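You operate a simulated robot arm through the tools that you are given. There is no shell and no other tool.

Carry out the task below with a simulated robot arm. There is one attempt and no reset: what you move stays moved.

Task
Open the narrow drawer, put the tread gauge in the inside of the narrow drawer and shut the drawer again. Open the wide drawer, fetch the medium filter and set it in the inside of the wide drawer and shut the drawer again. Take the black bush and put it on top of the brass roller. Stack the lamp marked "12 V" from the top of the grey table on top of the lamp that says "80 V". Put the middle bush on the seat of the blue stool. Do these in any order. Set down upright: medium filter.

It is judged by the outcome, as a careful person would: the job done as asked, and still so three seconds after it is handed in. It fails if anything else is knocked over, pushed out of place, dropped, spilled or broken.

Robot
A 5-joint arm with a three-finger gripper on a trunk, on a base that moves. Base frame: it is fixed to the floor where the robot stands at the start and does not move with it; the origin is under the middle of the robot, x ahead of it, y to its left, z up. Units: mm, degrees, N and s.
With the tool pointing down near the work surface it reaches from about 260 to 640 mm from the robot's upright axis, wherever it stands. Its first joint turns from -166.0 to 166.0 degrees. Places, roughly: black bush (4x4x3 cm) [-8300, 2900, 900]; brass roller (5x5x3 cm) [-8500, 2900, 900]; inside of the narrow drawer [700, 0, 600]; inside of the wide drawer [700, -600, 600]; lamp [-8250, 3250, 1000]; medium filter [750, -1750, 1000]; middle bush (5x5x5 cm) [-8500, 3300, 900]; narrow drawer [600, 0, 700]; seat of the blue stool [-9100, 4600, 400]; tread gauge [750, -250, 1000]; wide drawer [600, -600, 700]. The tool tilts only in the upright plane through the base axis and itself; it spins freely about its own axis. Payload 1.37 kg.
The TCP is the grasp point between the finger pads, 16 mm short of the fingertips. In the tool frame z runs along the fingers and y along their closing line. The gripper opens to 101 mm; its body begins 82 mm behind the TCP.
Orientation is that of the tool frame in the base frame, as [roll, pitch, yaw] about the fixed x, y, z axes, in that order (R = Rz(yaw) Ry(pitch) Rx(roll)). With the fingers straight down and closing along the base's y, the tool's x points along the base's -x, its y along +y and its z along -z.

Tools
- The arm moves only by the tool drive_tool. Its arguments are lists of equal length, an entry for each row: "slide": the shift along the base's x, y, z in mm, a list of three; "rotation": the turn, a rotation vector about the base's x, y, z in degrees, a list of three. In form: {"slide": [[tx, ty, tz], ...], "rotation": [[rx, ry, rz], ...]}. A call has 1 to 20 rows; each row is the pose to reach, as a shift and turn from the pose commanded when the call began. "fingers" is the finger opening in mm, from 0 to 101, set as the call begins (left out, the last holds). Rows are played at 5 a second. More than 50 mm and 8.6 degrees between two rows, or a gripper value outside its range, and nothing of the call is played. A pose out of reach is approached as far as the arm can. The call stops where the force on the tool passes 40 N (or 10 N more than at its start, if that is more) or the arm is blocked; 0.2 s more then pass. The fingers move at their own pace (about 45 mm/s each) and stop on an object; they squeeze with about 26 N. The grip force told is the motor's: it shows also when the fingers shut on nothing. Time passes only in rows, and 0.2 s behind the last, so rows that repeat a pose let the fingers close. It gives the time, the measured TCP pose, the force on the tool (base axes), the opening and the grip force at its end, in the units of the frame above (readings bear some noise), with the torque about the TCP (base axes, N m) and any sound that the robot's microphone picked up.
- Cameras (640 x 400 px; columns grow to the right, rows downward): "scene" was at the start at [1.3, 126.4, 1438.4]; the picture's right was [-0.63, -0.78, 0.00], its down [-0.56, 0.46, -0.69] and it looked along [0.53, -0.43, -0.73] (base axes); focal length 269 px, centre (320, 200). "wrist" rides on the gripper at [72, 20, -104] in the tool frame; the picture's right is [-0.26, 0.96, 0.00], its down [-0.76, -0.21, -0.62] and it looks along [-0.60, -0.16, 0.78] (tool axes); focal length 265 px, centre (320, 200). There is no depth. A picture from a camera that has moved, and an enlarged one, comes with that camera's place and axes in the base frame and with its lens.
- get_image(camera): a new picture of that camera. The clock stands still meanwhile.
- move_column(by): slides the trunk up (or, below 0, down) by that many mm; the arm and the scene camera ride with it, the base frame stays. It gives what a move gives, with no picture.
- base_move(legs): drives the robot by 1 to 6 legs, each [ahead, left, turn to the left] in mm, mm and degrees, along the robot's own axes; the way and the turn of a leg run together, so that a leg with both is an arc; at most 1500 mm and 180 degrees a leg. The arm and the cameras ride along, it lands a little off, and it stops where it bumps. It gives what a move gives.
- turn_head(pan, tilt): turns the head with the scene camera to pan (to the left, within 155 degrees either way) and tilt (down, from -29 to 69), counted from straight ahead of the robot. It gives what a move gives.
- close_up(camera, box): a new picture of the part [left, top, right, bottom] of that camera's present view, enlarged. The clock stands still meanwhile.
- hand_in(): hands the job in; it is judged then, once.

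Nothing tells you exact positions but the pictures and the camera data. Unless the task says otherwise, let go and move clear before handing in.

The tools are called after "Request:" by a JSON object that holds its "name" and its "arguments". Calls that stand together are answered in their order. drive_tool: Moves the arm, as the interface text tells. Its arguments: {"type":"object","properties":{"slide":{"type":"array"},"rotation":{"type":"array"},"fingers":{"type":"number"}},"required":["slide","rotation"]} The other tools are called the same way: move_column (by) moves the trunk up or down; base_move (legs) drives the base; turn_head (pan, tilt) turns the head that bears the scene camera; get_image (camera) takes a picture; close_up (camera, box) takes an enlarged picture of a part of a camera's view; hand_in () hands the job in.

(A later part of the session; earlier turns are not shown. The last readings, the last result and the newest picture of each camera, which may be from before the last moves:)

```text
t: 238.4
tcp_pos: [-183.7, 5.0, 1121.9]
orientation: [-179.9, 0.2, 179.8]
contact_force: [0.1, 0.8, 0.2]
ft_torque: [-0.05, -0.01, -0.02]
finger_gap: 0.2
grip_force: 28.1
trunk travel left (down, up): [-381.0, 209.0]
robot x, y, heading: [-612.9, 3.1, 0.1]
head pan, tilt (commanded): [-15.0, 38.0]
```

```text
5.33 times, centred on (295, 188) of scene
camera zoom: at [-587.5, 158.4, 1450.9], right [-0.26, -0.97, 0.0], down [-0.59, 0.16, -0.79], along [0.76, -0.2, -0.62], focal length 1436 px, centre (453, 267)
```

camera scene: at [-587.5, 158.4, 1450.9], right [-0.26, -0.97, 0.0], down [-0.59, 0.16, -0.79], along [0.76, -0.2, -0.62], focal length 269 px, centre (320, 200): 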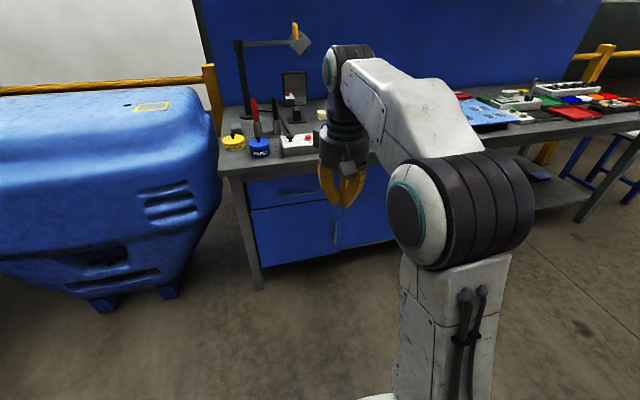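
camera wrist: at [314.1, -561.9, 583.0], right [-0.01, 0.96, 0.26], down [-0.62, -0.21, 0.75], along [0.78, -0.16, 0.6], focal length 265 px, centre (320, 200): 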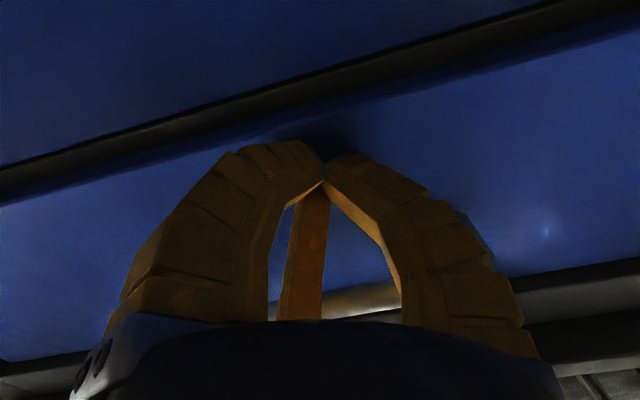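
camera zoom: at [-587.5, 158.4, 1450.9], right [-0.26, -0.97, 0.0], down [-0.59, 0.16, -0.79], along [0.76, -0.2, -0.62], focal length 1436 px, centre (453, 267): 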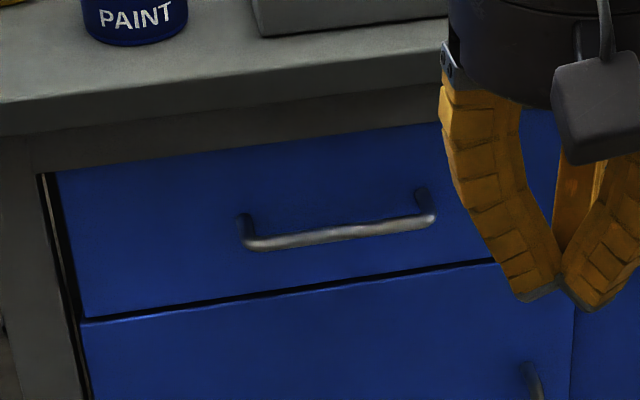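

Request:
{"name": "drive_tool", "arguments": {"slide": [[-10, -40, 10], [-20, -80, 20], [-30, -120, 30], [-40, -160, 40], [-48, -200, 50], [-54, -235, 60], [-58, -270, 60]], "rotation": [[0, 0, 0], [0, 0, 0], [0, 0, 0], [0, 0, 0], [0, 0, 0], [0, 0, 0], [0, 0, 0]]}}

Request:
{"name": "close_up", "arguments": {"camera": "scene", "box": [350, 150, 470, 225]}}

Request:
{"name": "close_up", "arguments": {"camera": "scene", "box": [290, 150, 410, 225]}}

```text
t: 240.0
tcp_pos: [-242.5, -265.0, 1178.0]
orientation: [-179.7, 0.1, 179.9]
contact_force: [0.2, 0.5, 0.0]
ft_torque: [0.01, 0.02, -0.01]
finger_gap: 0.0
grip_force: 27.7
out of reach, approached as far as the arm can: row 7
trunk travel left (down, up): [-381.0, 209.0]
robot x, y, heading: [-607.5, 3.8, -0.4]
head pan, tilt (commanded): [-15.0, 38.0]
```

```text
5.33 times, centred on (410, 188) of scene
camera zoom: at [-587.7, 158.1, 1450.9], right [-0.26, -0.97, 0.0], down [-0.59, 0.16, -0.79], along [0.76, -0.2, -0.62], focal length 1436 px, centre (-160, 267)
```

zoom: 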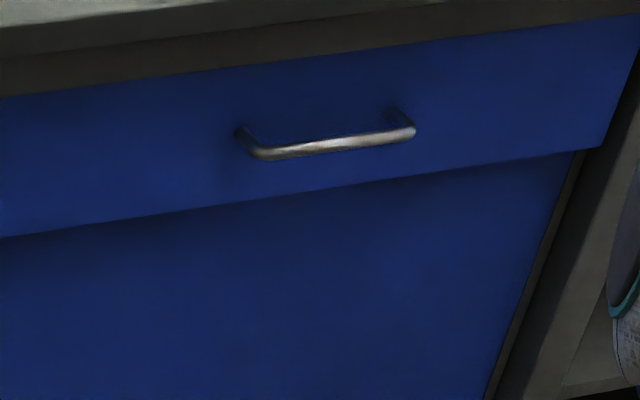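

```text
5.33 times, centred on (350, 188) of scene
camera zoom: at [-587.7, 158.1, 1450.9], right [-0.26, -0.97, 0.0], down [-0.59, 0.16, -0.79], along [0.76, -0.2, -0.62], focal length 1436 px, centre (160, 267)
```

zoom: 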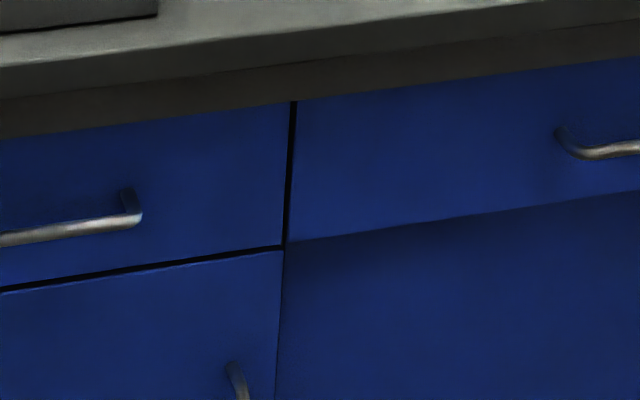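

Both drawers match their original closed positions, so the first two jobs are done. Next I'll stow the arm, turn around and head for the grey table area at about (-8300, 3000).

Request:
{"name": "drive_tool", "arguments": {"slide": [[8, 40, 0], [16, 80, 0], [24, 120, 0], [32, 160, 0], [38, 200, 0], [42, 240, 0], [42, 270, 0]], "rotation": [[0, 0, 0], [0, 0, 0], [0, 0, 0], [0, 0, 0], [0, 0, 0], [0, 0, 0], [0, 0, 0]], "fingers": 40}}

Request:
{"name": "base_move", "arguments": {"legs": [[-300, 0, 0], [0, 0, 180]]}}

Request:
{"name": "turn_head", "arguments": {"pan": 0, "tilt": 15}}

Request:
{"name": "get_image", "arguments": {"camera": "scene"}}

Request:
{"name": "turn_head", "arguments": {"pan": -40, "tilt": 15}}

Request:
{"name": "get_image", "arguments": {"camera": "scene"}}

```text
t: 241.6
tcp_pos: [-201.3, 10.1, 1179.9]
orientation: [-180.0, 0.2, 179.8]
contact_force: [0.6, -0.3, 0.4]
ft_torque: [-0.02, 0.0, 0.01]
finger_gap: 44.5
grip_force: 2.7
trunk travel left (down, up): [-381.0, 209.0]
robot x, y, heading: [-610.7, 4.8, -0.0]
head pan, tilt (commanded): [-15.0, 38.0]
```

```text
t: 251.2
tcp_pos: [-1317.7, -36.9, 1181.0]
orientation: [180.0, 0.2, 4.7]
contact_force: [0.3, 0.0, -0.5]
ft_torque: [0.02, -0.01, -0.01]
finger_gap: 44.3
grip_force: 3.5
trunk travel left (down, up): [-381.0, 209.0]
robot x, y, heading: [-910.3, 1.8, -175.1]
head pan, tilt (commanded): [-15.0, 38.0]
```

```text
t: 252.1
tcp_pos: [-1317.6, -36.3, 1180.5]
orientation: [-180.0, 0.2, 4.6]
contact_force: [-0.1, 0.3, 0.6]
ft_torque: [0.02, -0.02, 0.01]
finger_gap: 44.2
grip_force: 3.3
trunk travel left (down, up): [-381.0, 209.0]
robot x, y, heading: [-908.7, 2.0, -175.3]
head pan, tilt (commanded): [0.0, 15.0]
```

```text
taken
camera scene: at [-929.4, -173.3, 1487.4], right [-0.08, 1.0, 0.0], down [0.26, 0.02, -0.97], along [-0.96, -0.08, -0.26], focal length 269 px, centre (320, 200)
```

scene: 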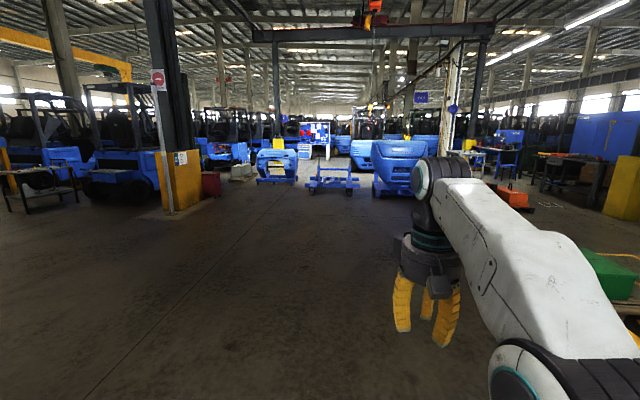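

```text
t: 253.1
tcp_pos: [-1317.7, -36.5, 1180.4]
orientation: [-180.0, 0.2, 4.6]
contact_force: [0.7, -0.2, -0.3]
ft_torque: [0.03, -0.04, -0.02]
finger_gap: 44.1
grip_force: 3.2
trunk travel left (down, up): [-381.0, 209.0]
robot x, y, heading: [-907.5, 5.9, -175.2]
head pan, tilt (commanded): [-40.0, 15.0]
```

```text
taken
camera scene: at [-912.7, -111.8, 1487.4], right [0.58, 0.82, 0.0], down [0.21, -0.15, -0.97], along [-0.79, 0.56, -0.26], focal length 269 px, centre (320, 200)
```

scene: 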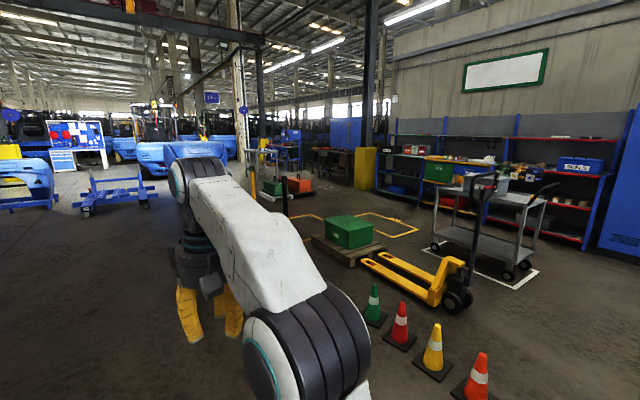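

The way ahead along y≈0 is open for several metres. I'll straighten up and drive 3 m.

Request:
{"name": "base_move", "arguments": {"legs": [[0, 0, -4.8], [1500, 0, 0], [1500, 0, 0]]}}

Request:
{"name": "turn_head", "arguments": {"pan": -35, "tilt": 12}}

Request:
{"name": "get_image", "arguments": {"camera": "scene"}}

Request:
{"name": "close_up", "arguments": {"camera": "scene", "box": [200, 80, 440, 230]}}

```text
t: 267.9
tcp_pos: [-4284.3, -93.9, 1179.4]
orientation: [-180.0, 0.3, 2.8]
contact_force: [0.3, 0.3, 0.5]
ft_torque: [0.0, -0.03, 0.04]
finger_gap: 44.4
grip_force: 3.6
trunk travel left (down, up): [-381.0, 209.0]
robot x, y, heading: [-3876.0, -68.1, -177.1]
head pan, tilt (commanded): [-40.0, 15.0]
```

```text
t: 268.6
tcp_pos: [-4284.6, -95.0, 1180.3]
orientation: [-179.9, 0.1, 2.6]
contact_force: [0.4, 0.7, 0.0]
ft_torque: [0.0, -0.01, 0.02]
finger_gap: 44.4
grip_force: 3.5
trunk travel left (down, up): [-381.0, 209.0]
robot x, y, heading: [-3875.7, -70.4, -177.2]
head pan, tilt (commanded): [-35.0, 12.0]
```

```text
taken
camera scene: at [-3886.6, -190.5, 1492.3], right [0.53, 0.85, 0.0], down [0.18, -0.11, -0.98], along [-0.83, 0.52, -0.21], focal length 269 px, centre (320, 200)
```

scene: 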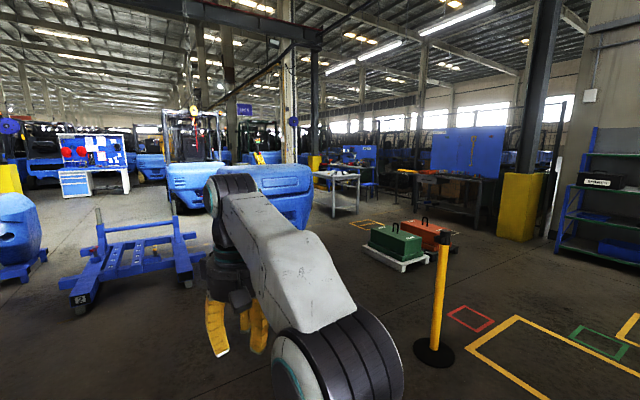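

```text
2.67 times, centred on (320, 155) of scene
camera zoom: at [-3886.6, -190.5, 1492.3], right [0.53, 0.85, 0.0], down [0.18, -0.11, -0.98], along [-0.83, 0.52, -0.21], focal length 718 px, centre (320, 320)
```

zoom: 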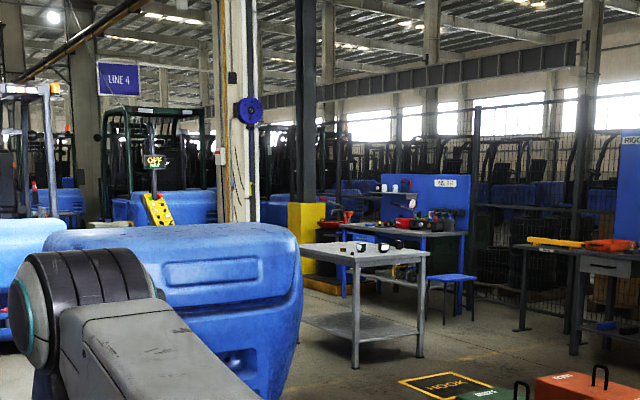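

The grey table stands beyond the blue hood, with the blue stool behind it. I'll move closer, keeping clear of the yellow post and the trolley frame.

Request:
{"name": "base_move", "arguments": {"legs": [[1450, -450, -2.9]]}}

Request:
{"name": "turn_head", "arguments": {"pan": -45, "tilt": 18}}

Request:
{"name": "get_image", "arguments": {"camera": "scene"}}

Request:
{"name": "turn_head", "arguments": {"pan": 0, "tilt": 20}}

Request:
{"name": "get_image", "arguments": {"camera": "scene"}}

```text
refused: leg 1 is longer than a leg can be; nothing moved
```

```text
t: 269.3
tcp_pos: [-4283.5, -95.2, 1180.6]
orientation: [180.0, 0.2, 2.8]
contact_force: [-0.2, -0.3, -0.2]
ft_torque: [-0.02, 0.0, -0.01]
finger_gap: 44.3
grip_force: 3.6
trunk travel left (down, up): [-381.0, 209.0]
robot x, y, heading: [-3874.3, -70.3, -177.0]
head pan, tilt (commanded): [-45.0, 18.0]
```

```text
taken
camera scene: at [-3876.9, -177.6, 1482.6], right [0.67, 0.74, 0.0], down [0.23, -0.21, -0.95], along [-0.71, 0.64, -0.31], focal length 269 px, centre (320, 200)
```

scene: 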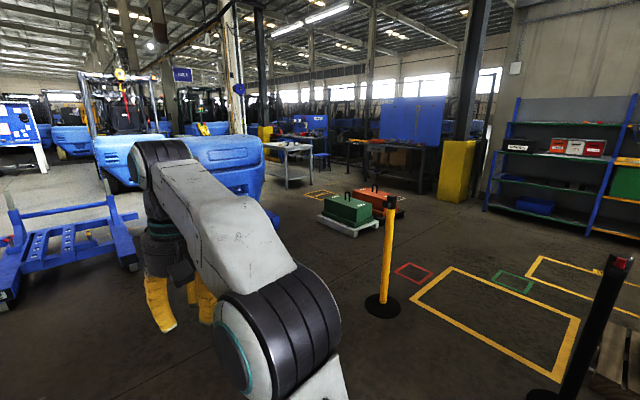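

```text
t: 270.4
tcp_pos: [-4284.0, -94.6, 1181.8]
orientation: [-179.9, 0.1, 2.7]
contact_force: [-0.4, -0.3, 0.5]
ft_torque: [-0.01, 0.0, 0.02]
finger_gap: 44.3
grip_force: 3.3
trunk travel left (down, up): [-381.0, 209.0]
robot x, y, heading: [-3873.3, -67.6, -177.4]
head pan, tilt (commanded): [0.0, 20.0]
```

```text
taken
camera scene: at [-3900.7, -244.7, 1479.3], right [-0.05, 1.0, 0.0], down [0.34, 0.02, -0.94], along [-0.94, -0.05, -0.34], focal length 269 px, centre (320, 200)
```

scene: 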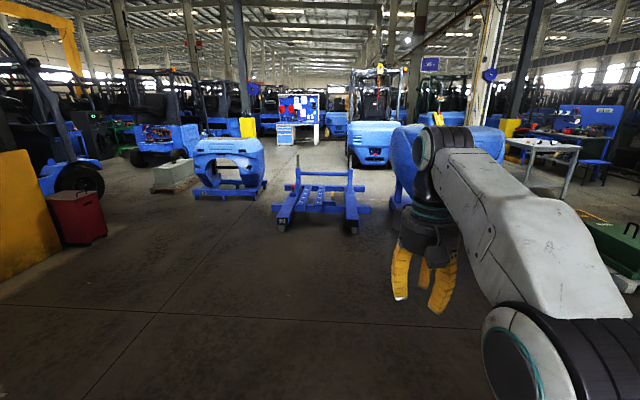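

I'll turn toward the gap between the pallet and the blue hood and drive there.

Request:
{"name": "base_move", "arguments": {"legs": [[0, 0, -28.5], [1500, 0, 0], [1400, 0, 0]]}}

Request:
{"name": "turn_head", "arguments": {"pan": -10, "tilt": 20}}

Request:
{"name": "get_image", "arguments": {"camera": "scene"}}

Request:
{"name": "turn_head", "arguments": {"pan": -60, "tilt": 20}}

Request:
{"name": "get_image", "arguments": {"camera": "scene"}}

```text
t: 285.2
tcp_pos: [-6753.5, 1408.3, 1178.8]
orientation: [-180.0, 0.1, -28.1]
contact_force: [0.1, -0.1, -0.5]
ft_torque: [0.02, 0.0, 0.01]
finger_gap: 44.2
grip_force: 3.4
trunk travel left (down, up): [-381.0, 209.0]
robot x, y, heading: [-6392.0, 1225.6, 151.9]
head pan, tilt (commanded): [0.0, 20.0]
stopped in leg 3: the robot was blocked; the commanded pose is now the measured one
```

```text
t: 286.0
tcp_pos: [-6754.0, 1408.8, 1178.5]
orientation: [-180.0, -0.1, -28.3]
contact_force: [0.0, 0.2, 0.1]
ft_torque: [0.04, -0.02, -0.01]
finger_gap: 44.2
grip_force: 3.6
trunk travel left (down, up): [-381.0, 209.0]
robot x, y, heading: [-6391.0, 1220.2, 152.1]
head pan, tilt (commanded): [-10.0, 20.0]
```

```text
taken
camera scene: at [-6493.7, 1097.0, 1479.3], right [0.62, 0.79, 0.0], down [0.27, -0.21, -0.94], along [-0.74, 0.58, -0.34], focal length 269 px, centre (320, 200)
```

scene: 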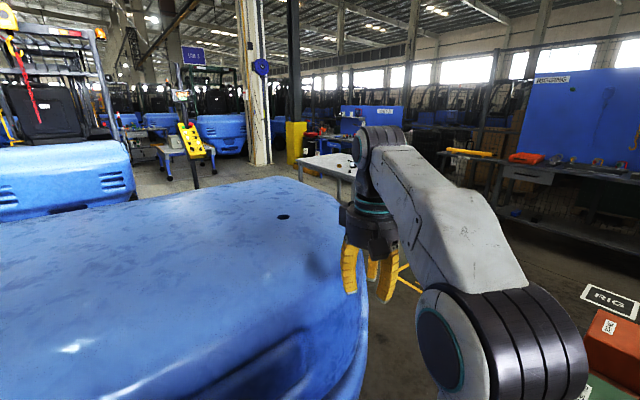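

```text
t: 287.1
tcp_pos: [-6755.1, 1410.2, 1179.2]
orientation: [180.0, 0.0, -28.1]
contact_force: [0.3, 0.0, 0.5]
ft_torque: [0.01, -0.02, 0.01]
finger_gap: 44.3
grip_force: 3.1
trunk travel left (down, up): [-381.0, 209.0]
robot x, y, heading: [-6385.9, 1220.0, 151.9]
head pan, tilt (commanded): [-60.0, 20.0]
```

```text
taken
camera scene: at [-6423.5, 1132.7, 1479.3], right [1.0, 0.03, 0.0], down [0.01, -0.34, -0.94], along [-0.03, 0.94, -0.34], focal length 269 px, centre (320, 200)
```

scene: 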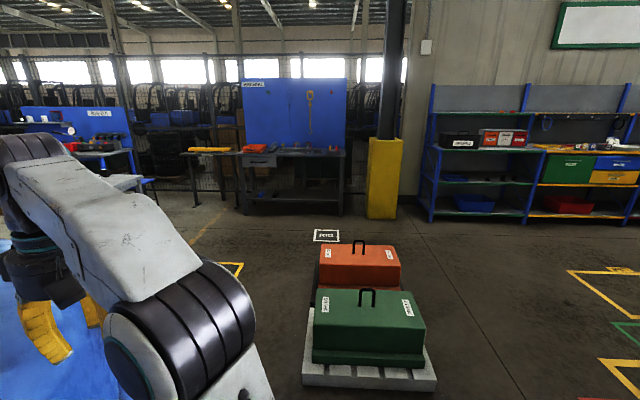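

The robot touched the blue hood and stopped, so the hood is nearer than I judged. I'll back straight off and check it before choosing a wider route around the pallet.

Request:
{"name": "base_move", "arguments": {"legs": [[-400, 0, 0]]}}

Request:
{"name": "turn_head", "arguments": {"pan": 0, "tilt": 35}}

Request:
{"name": "get_image", "arguments": {"camera": "scene"}}

Request:
{"name": "turn_head", "arguments": {"pan": -40, "tilt": 30}}

Request:
{"name": "get_image", "arguments": {"camera": "scene"}}

```text
t: 289.6
tcp_pos: [-6405.6, 1223.5, 1178.2]
orientation: [180.0, 0.0, -28.3]
contact_force: [0.6, -0.6, 0.1]
ft_torque: [0.01, 0.04, 0.01]
finger_gap: 44.3
grip_force: 3.5
trunk travel left (down, up): [-381.0, 209.0]
robot x, y, heading: [-6042.7, 1033.4, 152.1]
head pan, tilt (commanded): [-60.0, 20.0]
```

```text
t: 290.9
tcp_pos: [-6405.5, 1223.3, 1179.2]
orientation: [-179.9, 0.0, -28.3]
contact_force: [-0.4, -0.5, -0.6]
ft_torque: [-0.01, 0.01, 0.03]
finger_gap: 44.3
grip_force: 3.3
trunk travel left (down, up): [-381.0, 209.0]
robot x, y, heading: [-6041.6, 1032.4, 151.9]
head pan, tilt (commanded): [0.0, 35.0]
```

```text
taken
camera scene: at [-6149.6, 895.1, 1455.5], right [0.47, 0.88, 0.0], down [0.51, -0.27, -0.82], along [-0.72, 0.39, -0.57], focal length 269 px, centre (320, 200)
```

scene: 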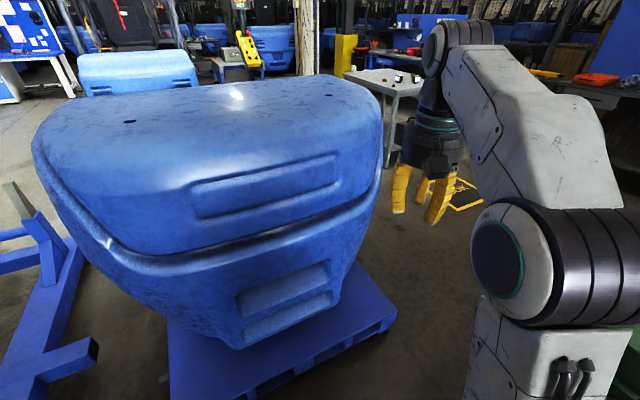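

```text
t: 292.0
tcp_pos: [-6404.1, 1224.2, 1179.0]
orientation: [-179.9, -0.1, -28.2]
contact_force: [0.0, 0.1, -0.4]
ft_torque: [-0.02, -0.01, -0.05]
finger_gap: 44.0
grip_force: 3.6
trunk travel left (down, up): [-381.0, 209.0]
robot x, y, heading: [-6040.4, 1035.6, 151.5]
head pan, tilt (commanded): [-40.0, 30.0]
```

```text
taken
camera scene: at [-6105.7, 937.4, 1463.2], right [0.93, 0.37, 0.0], down [0.19, -0.46, -0.87], along [-0.32, 0.8, -0.5], focal length 269 px, centre (320, 200)
```

scene: 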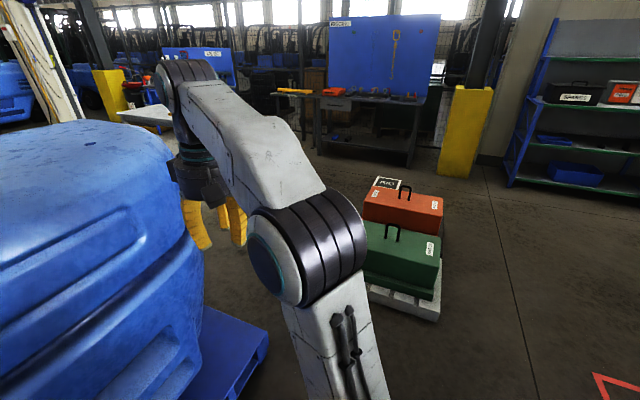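

The hood and its pallet look undisturbed. The gap by the green and red boxes is too tight, so I'll go around their far side: turn to face +y, sidestep right and drive past.

Request:
{"name": "base_move", "arguments": {"legs": [[0, 0, -61.7]]}}

Request:
{"name": "base_move", "arguments": {"legs": [[0, -640, 0]]}}

Request:
{"name": "turn_head", "arguments": {"pan": 10, "tilt": 30}}

Request:
{"name": "get_image", "arguments": {"camera": "scene"}}

```text
t: 295.1
tcp_pos: [-6049.2, 1444.5, 1179.7]
orientation: [180.0, 0.0, -89.7]
contact_force: [0.3, -0.4, -0.7]
ft_torque: [-0.02, -0.03, -0.01]
finger_gap: 44.3
grip_force: 3.1
trunk travel left (down, up): [-381.0, 209.0]
robot x, y, heading: [-6039.5, 1033.8, 90.3]
head pan, tilt (commanded): [-40.0, 30.0]
```

```text
t: 298.6
tcp_pos: [-5411.0, 1448.1, 1179.5]
orientation: [180.0, 0.0, -89.9]
contact_force: [0.2, -0.1, -0.6]
ft_torque: [0.04, 0.0, 0.0]
finger_gap: 44.4
grip_force: 2.9
trunk travel left (down, up): [-381.0, 209.0]
robot x, y, heading: [-5407.2, 1038.2, 90.3]
head pan, tilt (commanded): [-40.0, 30.0]
```

```text
t: 299.8
tcp_pos: [-5410.5, 1448.1, 1179.9]
orientation: [179.9, 0.0, -90.0]
contact_force: [-0.4, 1.1, 0.3]
ft_torque: [0.01, 0.0, -0.02]
finger_gap: 44.3
grip_force: 3.2
trunk travel left (down, up): [-381.0, 209.0]
robot x, y, heading: [-5406.8, 1036.6, 90.2]
head pan, tilt (commanded): [10.0, 30.0]
```

```text
taken
camera scene: at [-5596.2, 1068.5, 1463.2], right [0.98, 0.18, 0.0], down [0.09, -0.49, -0.87], along [-0.15, 0.85, -0.5], focal length 269 px, centre (320, 200)
```

scene: 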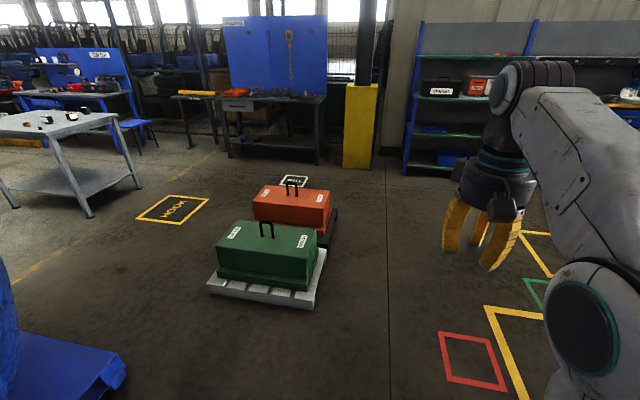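

I can see the path past the boxes; the table's near side is at x≈-8190, y 2800–3470. I'll drive ahead along x≈-5407.

Request:
{"name": "base_move", "arguments": {"legs": [[1300, 0, 0]]}}

Request:
{"name": "base_move", "arguments": {"legs": [[1250, 0, 0]]}}

Request:
{"name": "turn_head", "arguments": {"pan": 75, "tilt": 25}}

Request:
{"name": "get_image", "arguments": {"camera": "scene"}}

```text
t: 306.4
tcp_pos: [-5417.4, 2758.9, 1179.4]
orientation: [179.9, 0.0, -90.0]
contact_force: [0.3, 0.2, 0.6]
ft_torque: [0.03, 0.0, -0.02]
finger_gap: 44.1
grip_force: 3.7
trunk travel left (down, up): [-381.0, 209.0]
robot x, y, heading: [-5411.6, 2347.1, 90.1]
head pan, tilt (commanded): [10.0, 30.0]
```

```text
t: 312.9
tcp_pos: [-5431.9, 4056.2, 1178.2]
orientation: [-180.0, -0.1, -89.4]
contact_force: [0.1, 0.0, 0.9]
ft_torque: [0.0, -0.02, -0.01]
finger_gap: 44.3
grip_force: 3.3
trunk travel left (down, up): [-381.0, 209.0]
robot x, y, heading: [-5418.4, 3643.7, 90.7]
head pan, tilt (commanded): [10.0, 30.0]
```

```text
t: 314.3
tcp_pos: [-5432.3, 4056.9, 1178.5]
orientation: [-179.9, 0.0, -89.3]
contact_force: [0.3, -0.1, -0.7]
ft_torque: [0.0, -0.01, 0.02]
finger_gap: 44.2
grip_force: 2.9
trunk travel left (down, up): [-381.0, 209.0]
robot x, y, heading: [-5420.4, 3646.0, 90.6]
head pan, tilt (commanded): [75.0, 25.0]
```

```text
taken
camera scene: at [-5685.8, 3608.9, 1471.2], right [0.25, 0.97, 0.0], down [0.41, -0.1, -0.91], along [-0.88, 0.22, -0.42], focal length 269 px, centre (320, 200)
```

scene: 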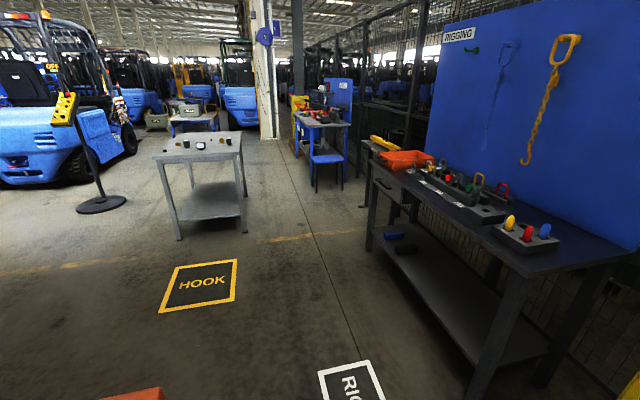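

The path to the table is clear. I'll turn to face -x and drive toward its near side.

Request:
{"name": "base_move", "arguments": {"legs": [[0, 0, 89.4], [1400, 250, 0], [480, 250, 0]]}}

Request:
{"name": "turn_head", "arguments": {"pan": 0, "tilt": 25}}

Request:
{"name": "get_image", "arguments": {"camera": "scene"}}

Request:
{"name": "close_up", "arguments": {"camera": "scene", "box": [220, 120, 420, 260]}}

```text
t: 321.3
tcp_pos: [-6293.5, 3550.2, 1179.1]
orientation: [-180.0, 0.0, 0.4]
contact_force: [-0.5, -0.1, -1.0]
ft_torque: [-0.03, 0.01, 0.02]
finger_gap: 44.3
grip_force: 2.9
trunk travel left (down, up): [-381.0, 209.0]
robot x, y, heading: [-5886.1, 3560.2, -179.6]
head pan, tilt (commanded): [75.0, 25.0]
stopped in leg 2: the robot was blocked; the commanded pose is now the measured one
```

```text
t: 322.8
tcp_pos: [-6293.0, 3548.5, 1179.7]
orientation: [-179.9, 0.0, 0.4]
contact_force: [-0.4, -0.3, 0.3]
ft_torque: [0.01, 0.0, -0.01]
finger_gap: 44.3
grip_force: 2.8
trunk travel left (down, up): [-381.0, 209.0]
robot x, y, heading: [-5884.8, 3560.8, -179.8]
head pan, tilt (commanded): [0.0, 25.0]
```

```text
taken
camera scene: at [-5915.3, 3384.3, 1471.2], right [-0.01, 1.0, 0.0], down [0.42, 0.0, -0.91], along [-0.91, -0.01, -0.42], focal length 269 px, centre (320, 200)
```

scene: 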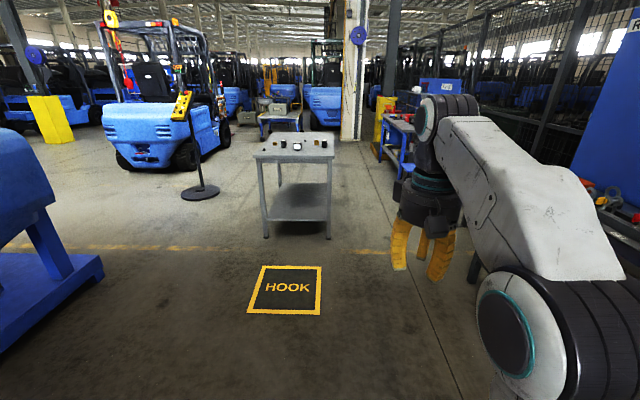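

```text
2.86 times, centred on (320, 190) of scene
camera zoom: at [-5915.3, 3384.3, 1471.2], right [-0.01, 1.0, 0.0], down [0.42, 0.0, -0.91], along [-0.91, -0.01, -0.42], focal length 769 px, centre (320, 229)
```

zoom: 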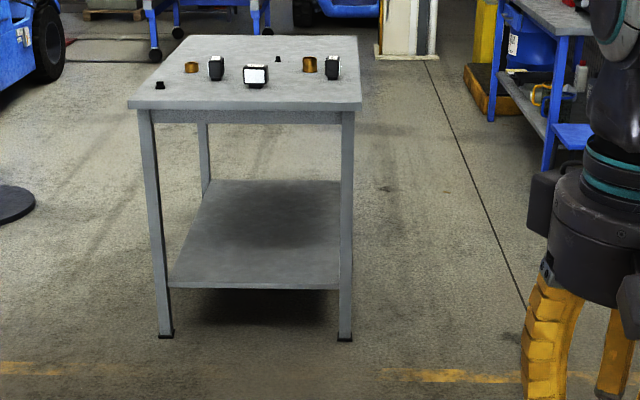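

The robot bumped something on its left, probably the red box pallet. I'll look before moving.

Request:
{"name": "turn_head", "arguments": {"pan": 60, "tilt": 50}}

Request:
{"name": "get_image", "arguments": {"camera": "scene"}}

Request:
{"name": "turn_head", "arguments": {"pan": 110, "tilt": 50}}

Request:
{"name": "get_image", "arguments": {"camera": "scene"}}

```text
t: 324.1
tcp_pos: [-6293.3, 3549.8, 1180.6]
orientation: [180.0, 0.2, 0.4]
contact_force: [1.1, 0.8, -0.2]
ft_torque: [0.01, -0.03, -0.02]
finger_gap: 44.4
grip_force: 3.2
trunk travel left (down, up): [-381.0, 209.0]
robot x, y, heading: [-5884.9, 3559.2, -179.5]
head pan, tilt (commanded): [60.0, 50.0]
```

```text
taken
camera scene: at [-5861.1, 3318.2, 1433.7], right [-0.87, 0.49, 0.0], down [0.38, 0.67, -0.64], along [-0.32, -0.56, -0.77], focal length 269 px, centre (320, 200)
```

scene: 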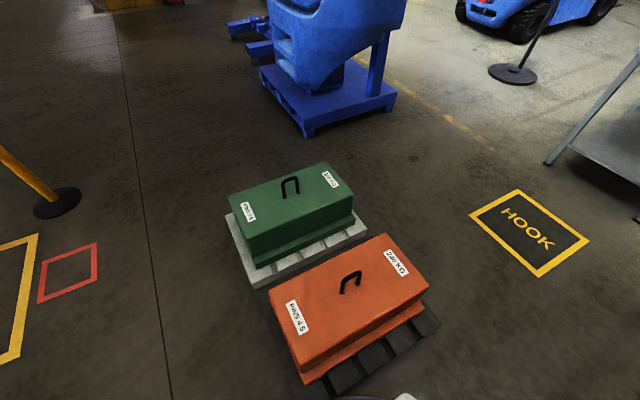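

```text
t: 325.3
tcp_pos: [-6293.9, 3550.0, 1179.6]
orientation: [-180.0, 0.2, 0.5]
contact_force: [-0.7, -0.3, -0.3]
ft_torque: [-0.02, 0.02, 0.01]
finger_gap: 44.2
grip_force: 2.8
trunk travel left (down, up): [-381.0, 209.0]
robot x, y, heading: [-5884.8, 3559.9, -179.6]
head pan, tilt (commanded): [110.0, 50.0]
```

```text
taken
camera scene: at [-5796.2, 3313.1, 1433.7], right [-0.94, -0.35, 0.0], down [-0.27, 0.72, -0.64], along [0.22, -0.6, -0.77], focal length 269 px, centre (320, 200)
```

scene: 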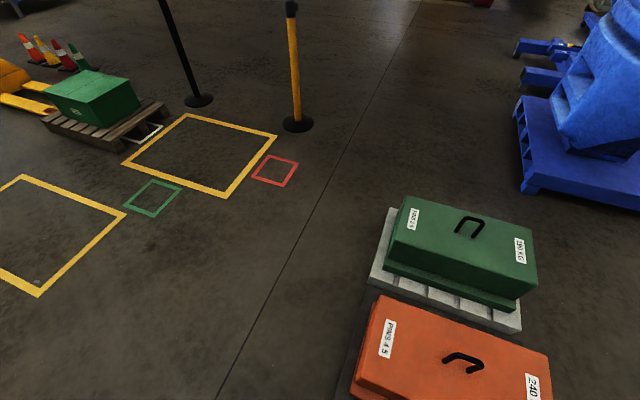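

I only touched the heavy (240 kg) red box pallet, and it hasn't moved. I'll sidestep away from it and continue along y≈3760, then cut in toward the table once past.

Request:
{"name": "base_move", "arguments": {"legs": [[0, -200, 0], [1150, 0, 0]]}}

Request:
{"name": "turn_head", "arguments": {"pan": 15, "tilt": 35}}

Request:
{"name": "get_image", "arguments": {"camera": "scene"}}

```text
t: 332.4
tcp_pos: [-7473.4, 3773.3, 1179.7]
orientation: [-180.0, 0.0, -1.5]
contact_force: [-0.6, -0.1, -0.1]
ft_torque: [0.0, 0.0, 0.02]
finger_gap: 44.3
grip_force: 2.8
trunk travel left (down, up): [-381.0, 209.0]
robot x, y, heading: [-7063.8, 3768.1, 178.6]
head pan, tilt (commanded): [110.0, 50.0]
```

```text
t: 334.2
tcp_pos: [-7473.3, 3772.6, 1178.3]
orientation: [-179.9, 0.2, -1.5]
contact_force: [-0.5, -0.3, 0.2]
ft_torque: [-0.02, 0.0, -0.02]
finger_gap: 44.5
grip_force: 2.9
trunk travel left (down, up): [-381.0, 209.0]
robot x, y, heading: [-7062.8, 3769.7, 178.8]
head pan, tilt (commanded): [15.0, 35.0]
```

```text
taken
camera scene: at [-7094.2, 3572.0, 1455.4], right [-0.24, 0.97, 0.0], down [0.56, 0.14, -0.82], along [-0.8, -0.19, -0.57], focal length 269 px, centre (320, 200)
```

scene: 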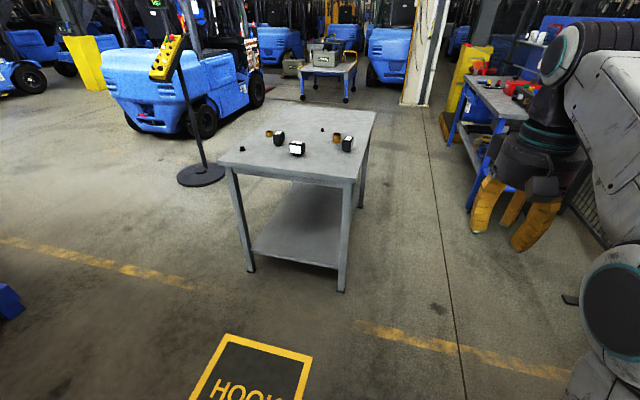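

Past the boxes and clear. I'll move in front of the table's near side.

Request:
{"name": "base_move", "arguments": {"legs": [[250, 0, 0], [0, 620, 1.2]]}}

Request:
{"name": "turn_head", "arguments": {"pan": 0, "tilt": 30}}

Request:
{"name": "get_image", "arguments": {"camera": "scene"}}

Request:
{"name": "close_up", "arguments": {"camera": "scene", "box": [180, 120, 400, 250]}}

```text
t: 339.0
tcp_pos: [-7724.8, 3148.4, 1179.5]
orientation: [180.0, 0.0, 0.0]
contact_force: [0.9, -0.1, -0.9]
ft_torque: [0.02, 0.01, -0.07]
finger_gap: 44.4
grip_force: 3.0
trunk travel left (down, up): [-381.0, 209.0]
robot x, y, heading: [-7312.2, 3154.1, -179.7]
head pan, tilt (commanded): [15.0, 35.0]
```

```text
t: 339.8
tcp_pos: [-7724.6, 3148.6, 1179.2]
orientation: [179.9, 0.1, 0.2]
contact_force: [-0.3, -0.1, 0.1]
ft_torque: [-0.01, 0.0, -0.02]
finger_gap: 44.5
grip_force: 3.1
trunk travel left (down, up): [-381.0, 209.0]
robot x, y, heading: [-7312.0, 3150.1, -180.0]
head pan, tilt (commanded): [0.0, 30.0]
```

```text
taken
camera scene: at [-7346.2, 2980.4, 1463.2], right [0.0, 1.0, 0.0], down [0.5, 0.0, -0.87], along [-0.87, 0.0, -0.5], focal length 269 px, centre (320, 200)
```

scene: 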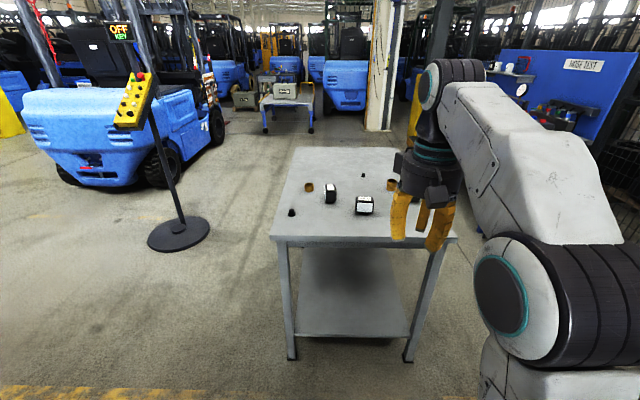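

```text
2.91 times, centred on (290, 185) of scene
camera zoom: at [-7346.2, 2980.4, 1463.2], right [0.0, 1.0, 0.0], down [0.5, 0.0, -0.87], along [-0.87, 0.0, -0.5], focal length 783 px, centre (407, 244)
```

zoom: 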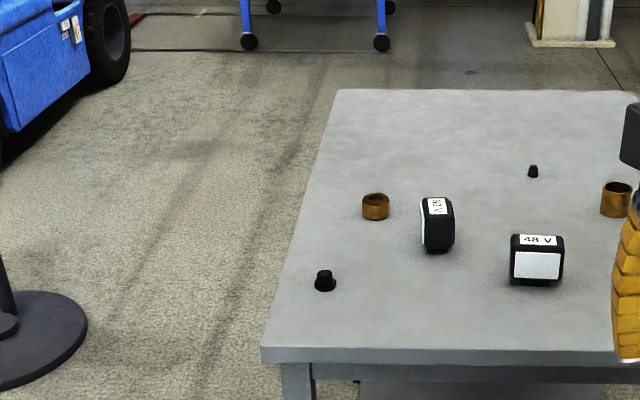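

Table items visible: black bush, brass roller, a couple of lamps (one "48 V", one turned), another bush and a small black piece. I'll check my own base's front outline before going closer.

Request:
{"name": "turn_head", "arguments": {"pan": -20, "tilt": 69}}

Request:
{"name": "get_image", "arguments": {"camera": "scene"}}

Request:
{"name": "get_image", "arguments": {"camera": "wrist"}}

```text
t: 340.9
tcp_pos: [-7725.9, 3148.0, 1179.9]
orientation: [179.8, 0.1, 0.1]
contact_force: [-0.2, 0.1, -0.6]
ft_torque: [0.02, -0.01, -0.01]
finger_gap: 44.4
grip_force: 3.3
trunk travel left (down, up): [-381.0, 209.0]
robot x, y, heading: [-7315.1, 3152.5, -179.9]
head pan, tilt (commanded): [-20.0, 68.8]
```

```text
taken
camera scene: at [-7308.5, 2999.6, 1411.8], right [0.34, 0.94, 0.0], down [0.88, -0.32, -0.36], along [-0.34, 0.12, -0.93], focal length 269 px, centre (320, 200)
```

scene: 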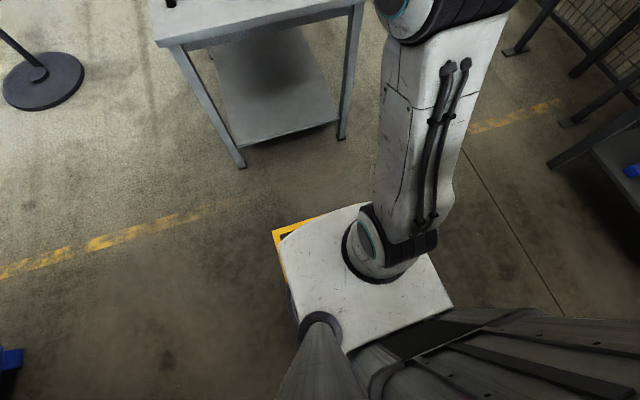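

```text
taken
camera wrist: at [-7652.6, 3127.9, 1284.3], right [-0.26, -0.96, 0.0], down [-0.76, 0.21, 0.62], along [-0.6, 0.16, -0.78], focal length 265 px, centre (320, 200)
```

wrist: 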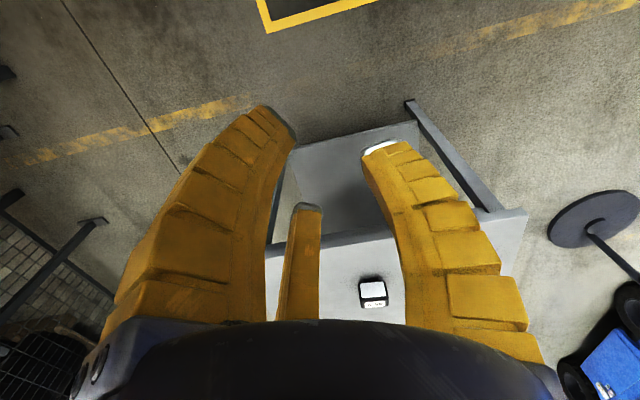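

I'll move somewhat closer to read the lamp labels and locate everything, staying clear of the table.

Request:
{"name": "base_move", "arguments": {"legs": [[380, 0, 0]]}}

Request:
{"name": "turn_head", "arguments": {"pan": 0, "tilt": 42}}

Request:
{"name": "get_image", "arguments": {"camera": "scene"}}

Request:
{"name": "get_image", "arguments": {"camera": "wrist"}}

```text
t: 343.3
tcp_pos: [-8105.6, 3150.5, 1179.1]
orientation: [-180.0, 0.0, -0.3]
contact_force: [-0.2, 1.1, -0.2]
ft_torque: [0.03, -0.01, -0.02]
finger_gap: 44.2
grip_force: 3.5
trunk travel left (down, up): [-381.0, 209.0]
robot x, y, heading: [-7692.9, 3155.4, 180.0]
head pan, tilt (commanded): [-20.0, 68.8]
```

```text
t: 344.2
tcp_pos: [-8103.9, 3149.6, 1179.7]
orientation: [-180.0, 0.2, -0.3]
contact_force: [-0.3, -0.4, -0.7]
ft_torque: [-0.01, 0.05, 0.0]
finger_gap: 44.6
grip_force: 4.0
trunk travel left (down, up): [-381.0, 209.0]
robot x, y, heading: [-7693.3, 3153.2, 180.1]
head pan, tilt (commanded): [0.0, 42.0]
```

```text
taken
camera scene: at [-7719.1, 2980.5, 1444.9], right [0.0, 1.0, 0.0], down [0.67, 0.0, -0.74], along [-0.74, 0.0, -0.67], focal length 269 px, centre (320, 200)
```

scene: 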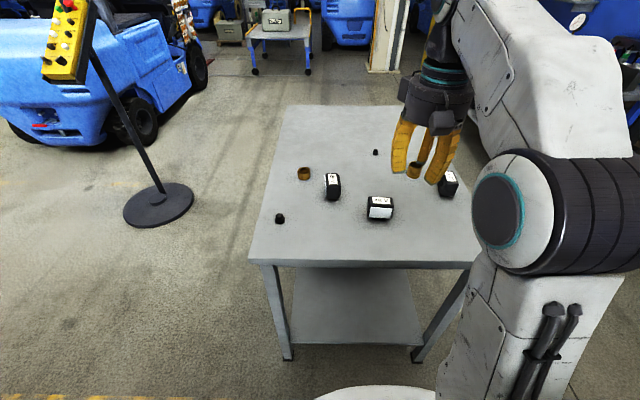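

```text
taken
camera wrist: at [-8031.7, 3129.4, 1284.2], right [-0.27, -0.96, 0.0], down [-0.75, 0.21, 0.62], along [-0.6, 0.17, -0.78], focal length 265 px, centre (320, 200)
```

wrist: 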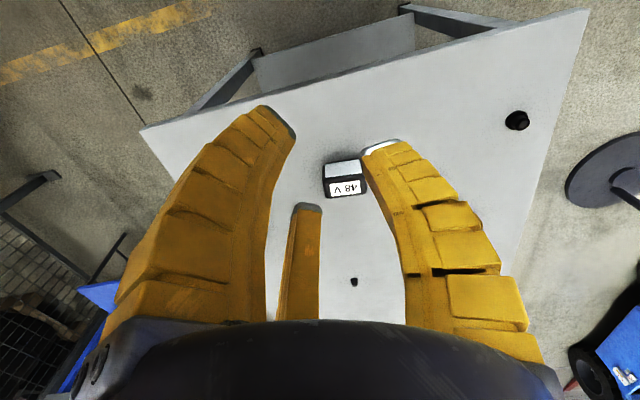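

Request:
{"name": "close_up", "arguments": {"camera": "scene", "box": [260, 130, 420, 240]}}

Request:
{"name": "close_up", "arguments": {"camera": "scene", "box": [310, 160, 350, 210]}}

Request:
{"name": "close_up", "arguments": {"camera": "scene", "box": [400, 150, 480, 210]}}

```text
3.64 times, centred on (340, 185) of scene
camera zoom: at [-7719.1, 2980.5, 1444.9], right [0.0, 1.0, 0.0], down [0.67, 0.0, -0.74], along [-0.74, 0.0, -0.67], focal length 979 px, centre (247, 254)
```

zoom: 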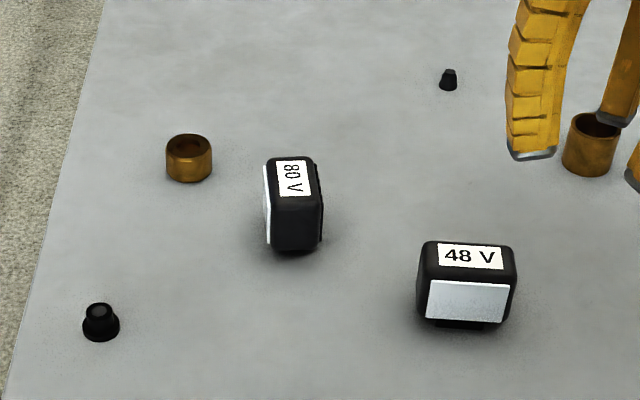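

```text
8.00 times, centred on (330, 185) of scene
camera zoom: at [-7719.1, 2980.5, 1444.9], right [0.0, 1.0, 0.0], down [0.67, 0.0, -0.74], along [-0.74, 0.0, -0.67], focal length 2154 px, centre (240, 320)
```

zoom: 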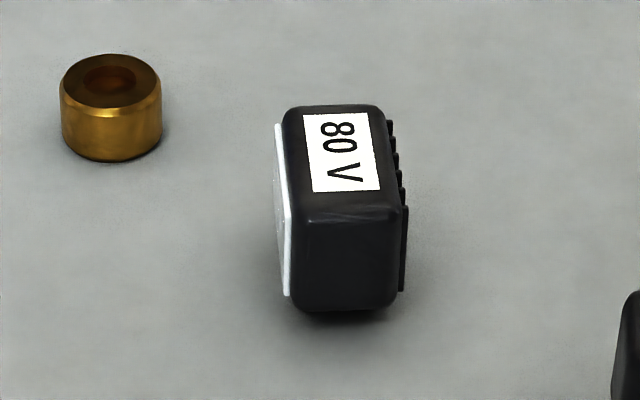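

```text
6.67 times, centred on (440, 180) of scene
camera zoom: at [-7719.1, 2980.5, 1444.9], right [0.0, 1.0, 0.0], down [0.67, 0.0, -0.74], along [-0.74, 0.0, -0.67], focal length 1795 px, centre (-480, 333)
```

zoom: 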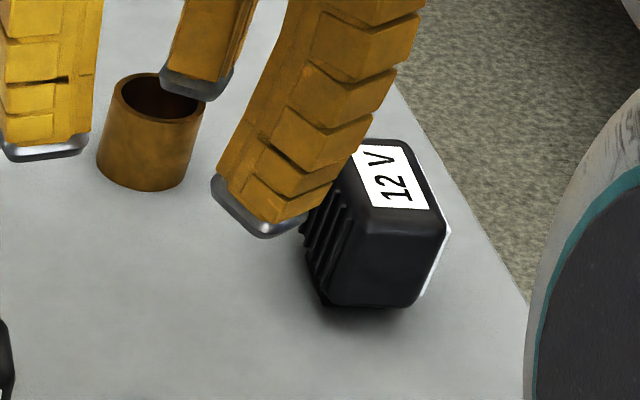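

I can read them now: "80 V" at about (-8400, 3025), "48 V" in the middle, "12 V" at about (-8425, 3415), the brass roller at about (-8488, 2922), the black bush at about (-8282, 2858), and the copper middle bush at about (-8498, 3323). I'll drive up to a spot that reaches both lamps.

Request:
{"name": "base_move", "arguments": {"legs": [[168, -87, 0]]}}

Request:
{"name": "move_column", "arguments": {"by": 100}}

Request:
{"name": "drive_tool", "arguments": {"slide": [[0, -45, 10], [0, -90, 20], [0, -135, 20], [0, -180, 20]], "rotation": [[0, 0, 0], [0, 0, 0], [0, 0, 0], [0, 0, 0]], "fingers": 101}}

Request:
{"name": "turn_head", "arguments": {"pan": -10, "tilt": 45}}

Request:
{"name": "get_image", "arguments": {"camera": "scene"}}

Request:
{"name": "get_image", "arguments": {"camera": "wrist"}}

```text
t: 345.7
tcp_pos: [-8269.6, 3238.1, 1179.1]
orientation: [180.0, 0.1, -0.5]
contact_force: [0.5, 0.5, 0.3]
ft_torque: [-0.03, -0.03, -0.01]
finger_gap: 44.3
grip_force: 3.5
trunk travel left (down, up): [-381.0, 209.0]
robot x, y, heading: [-7858.6, 3240.9, 179.5]
head pan, tilt (commanded): [0.0, 42.0]
```

```text
t: 347.0
tcp_pos: [-8268.7, 3237.3, 1279.9]
orientation: [180.0, 0.0, -0.6]
contact_force: [0.1, 0.2, -0.1]
ft_torque: [0.02, 0.0, 0.01]
finger_gap: 43.9
grip_force: 3.5
trunk travel left (down, up): [-481.0, 109.0]
robot x, y, heading: [-7859.5, 3238.4, 179.7]
head pan, tilt (commanded): [0.0, 42.0]
```

```text
t: 348.0
tcp_pos: [-8265.6, 3057.4, 1287.0]
orientation: [179.9, 0.3, -0.5]
contact_force: [0.1, -0.2, 0.3]
ft_torque: [0.02, 0.0, 0.0]
finger_gap: 100.4
grip_force: 0.1
out of reach, approached as far as the arm can: row 4
trunk travel left (down, up): [-481.0, 109.0]
robot x, y, heading: [-7857.9, 3239.5, 179.6]
head pan, tilt (commanded): [0.0, 42.0]
```

```text
t: 348.8
tcp_pos: [-8265.5, 3058.4, 1287.8]
orientation: [179.9, 0.2, -0.5]
contact_force: [0.6, 0.1, 0.1]
ft_torque: [-0.02, 0.01, 0.04]
finger_gap: 100.8
grip_force: 0.2
trunk travel left (down, up): [-481.0, 109.0]
robot x, y, heading: [-7859.8, 3239.8, 179.7]
head pan, tilt (commanded): [-10.0, 45.0]
```

```text
taken
camera scene: at [-7881.8, 3079.9, 1540.6], right [0.18, 0.98, 0.0], down [0.7, -0.13, -0.71], along [-0.7, 0.13, -0.71], focal length 269 px, centre (320, 200)
```

scene: 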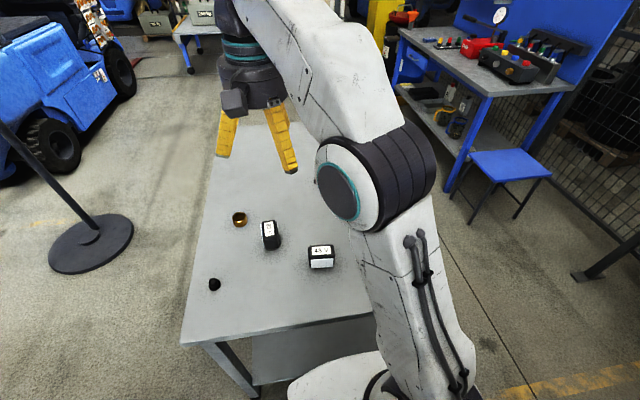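

```text
taken
camera wrist: at [-8193.0, 3038.2, 1392.4], right [-0.27, -0.96, 0.0], down [-0.75, 0.21, 0.62], along [-0.6, 0.17, -0.78], focal length 265 px, centre (320, 200)
```

wrist: 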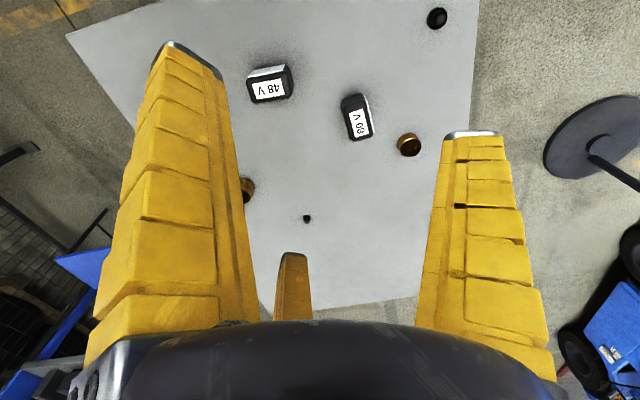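

All the items and the stool are visible. I'll move the hand toward the 12 V lamp for a closer wrist look.

Request:
{"name": "drive_tool", "arguments": {"slide": [[-12, 42, -20], [-24, 84, -40], [-36, 126, -60], [-48, 168, -80], [-60, 210, -100], [-75, 252, -120], [-85, 294, -140], [-90, 330, -160]], "rotation": [[0, 0, 0], [0, 0, 0], [0, 0, 0], [0, 0, 0], [0, 0, 0], [0, 0, 0], [0, 0, 0], [0, 0, 0]]}}

Request:
{"name": "get_image", "arguments": {"camera": "wrist"}}

Request:
{"name": "get_image", "arguments": {"camera": "scene"}}

```text
t: 350.6
tcp_pos: [-8355.1, 3392.6, 1131.5]
orientation: [180.0, 0.1, -0.4]
contact_force: [-0.2, 0.3, 0.6]
ft_torque: [0.0, -0.01, -0.01]
finger_gap: 100.7
grip_force: 0.0
trunk travel left (down, up): [-481.0, 109.0]
robot x, y, heading: [-7858.1, 3239.2, 179.8]
head pan, tilt (commanded): [-10.0, 45.0]
```

```text
taken
camera wrist: at [-8283.9, 3370.9, 1234.6], right [-0.27, -0.96, 0.0], down [-0.75, 0.21, 0.62], along [-0.6, 0.17, -0.78], focal length 265 px, centre (320, 200)
```

wrist: 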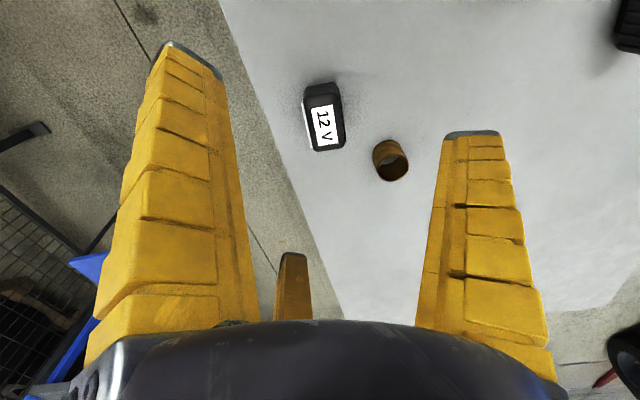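

```text
taken
camera scene: at [-7882.1, 3080.8, 1540.7], right [0.18, 0.98, 0.0], down [0.7, -0.13, -0.71], along [-0.7, 0.13, -0.71], focal length 269 px, centre (320, 200)
```

scene: 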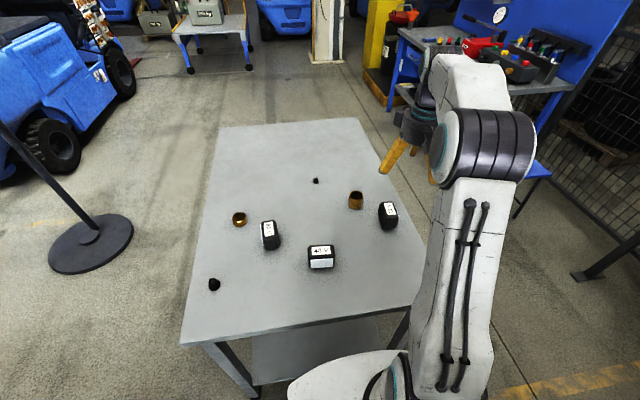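

Request:
{"name": "close_up", "arguments": {"camera": "wrist", "box": [270, 60, 430, 200]}}

Request:
{"name": "close_up", "arguments": {"camera": "scene", "box": [330, 170, 420, 250]}}

Request:
{"name": "close_up", "arguments": {"camera": "scene", "box": [220, 190, 350, 290]}}

```text
2.86 times, centred on (350, 130) of wrist
camera zoom: at [-8283.9, 3370.9, 1234.6], right [-0.27, -0.96, 0.0], down [-0.75, 0.21, 0.62], along [-0.6, 0.17, -0.78], focal length 758 px, centre (234, 400)
```

zoom: 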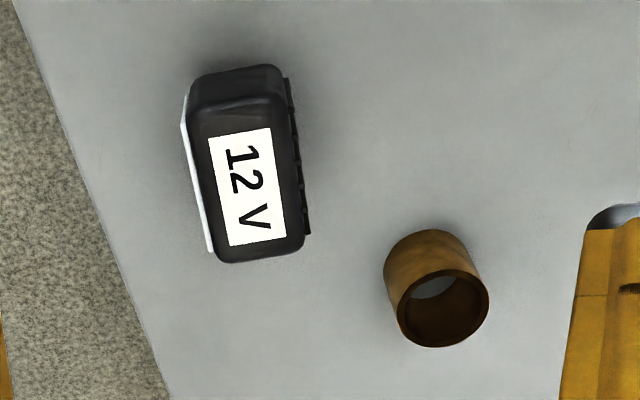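

```text
5.00 times, centred on (375, 210) of scene
camera zoom: at [-7882.1, 3080.8, 1540.7], right [0.18, 0.98, 0.0], down [0.7, -0.13, -0.71], along [-0.7, 0.13, -0.71], focal length 1346 px, centre (45, 150)
```

zoom: 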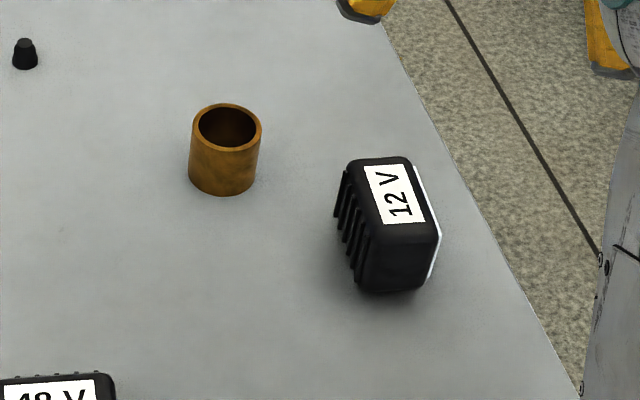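

```text
4.00 times, centred on (285, 240) of scene
camera zoom: at [-7882.1, 3080.8, 1540.7], right [0.18, 0.98, 0.0], down [0.7, -0.13, -0.71], along [-0.7, 0.13, -0.71], focal length 1077 px, centre (460, 40)
```

zoom: 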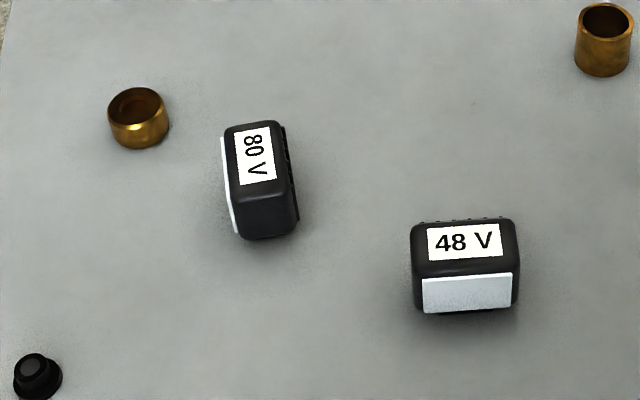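

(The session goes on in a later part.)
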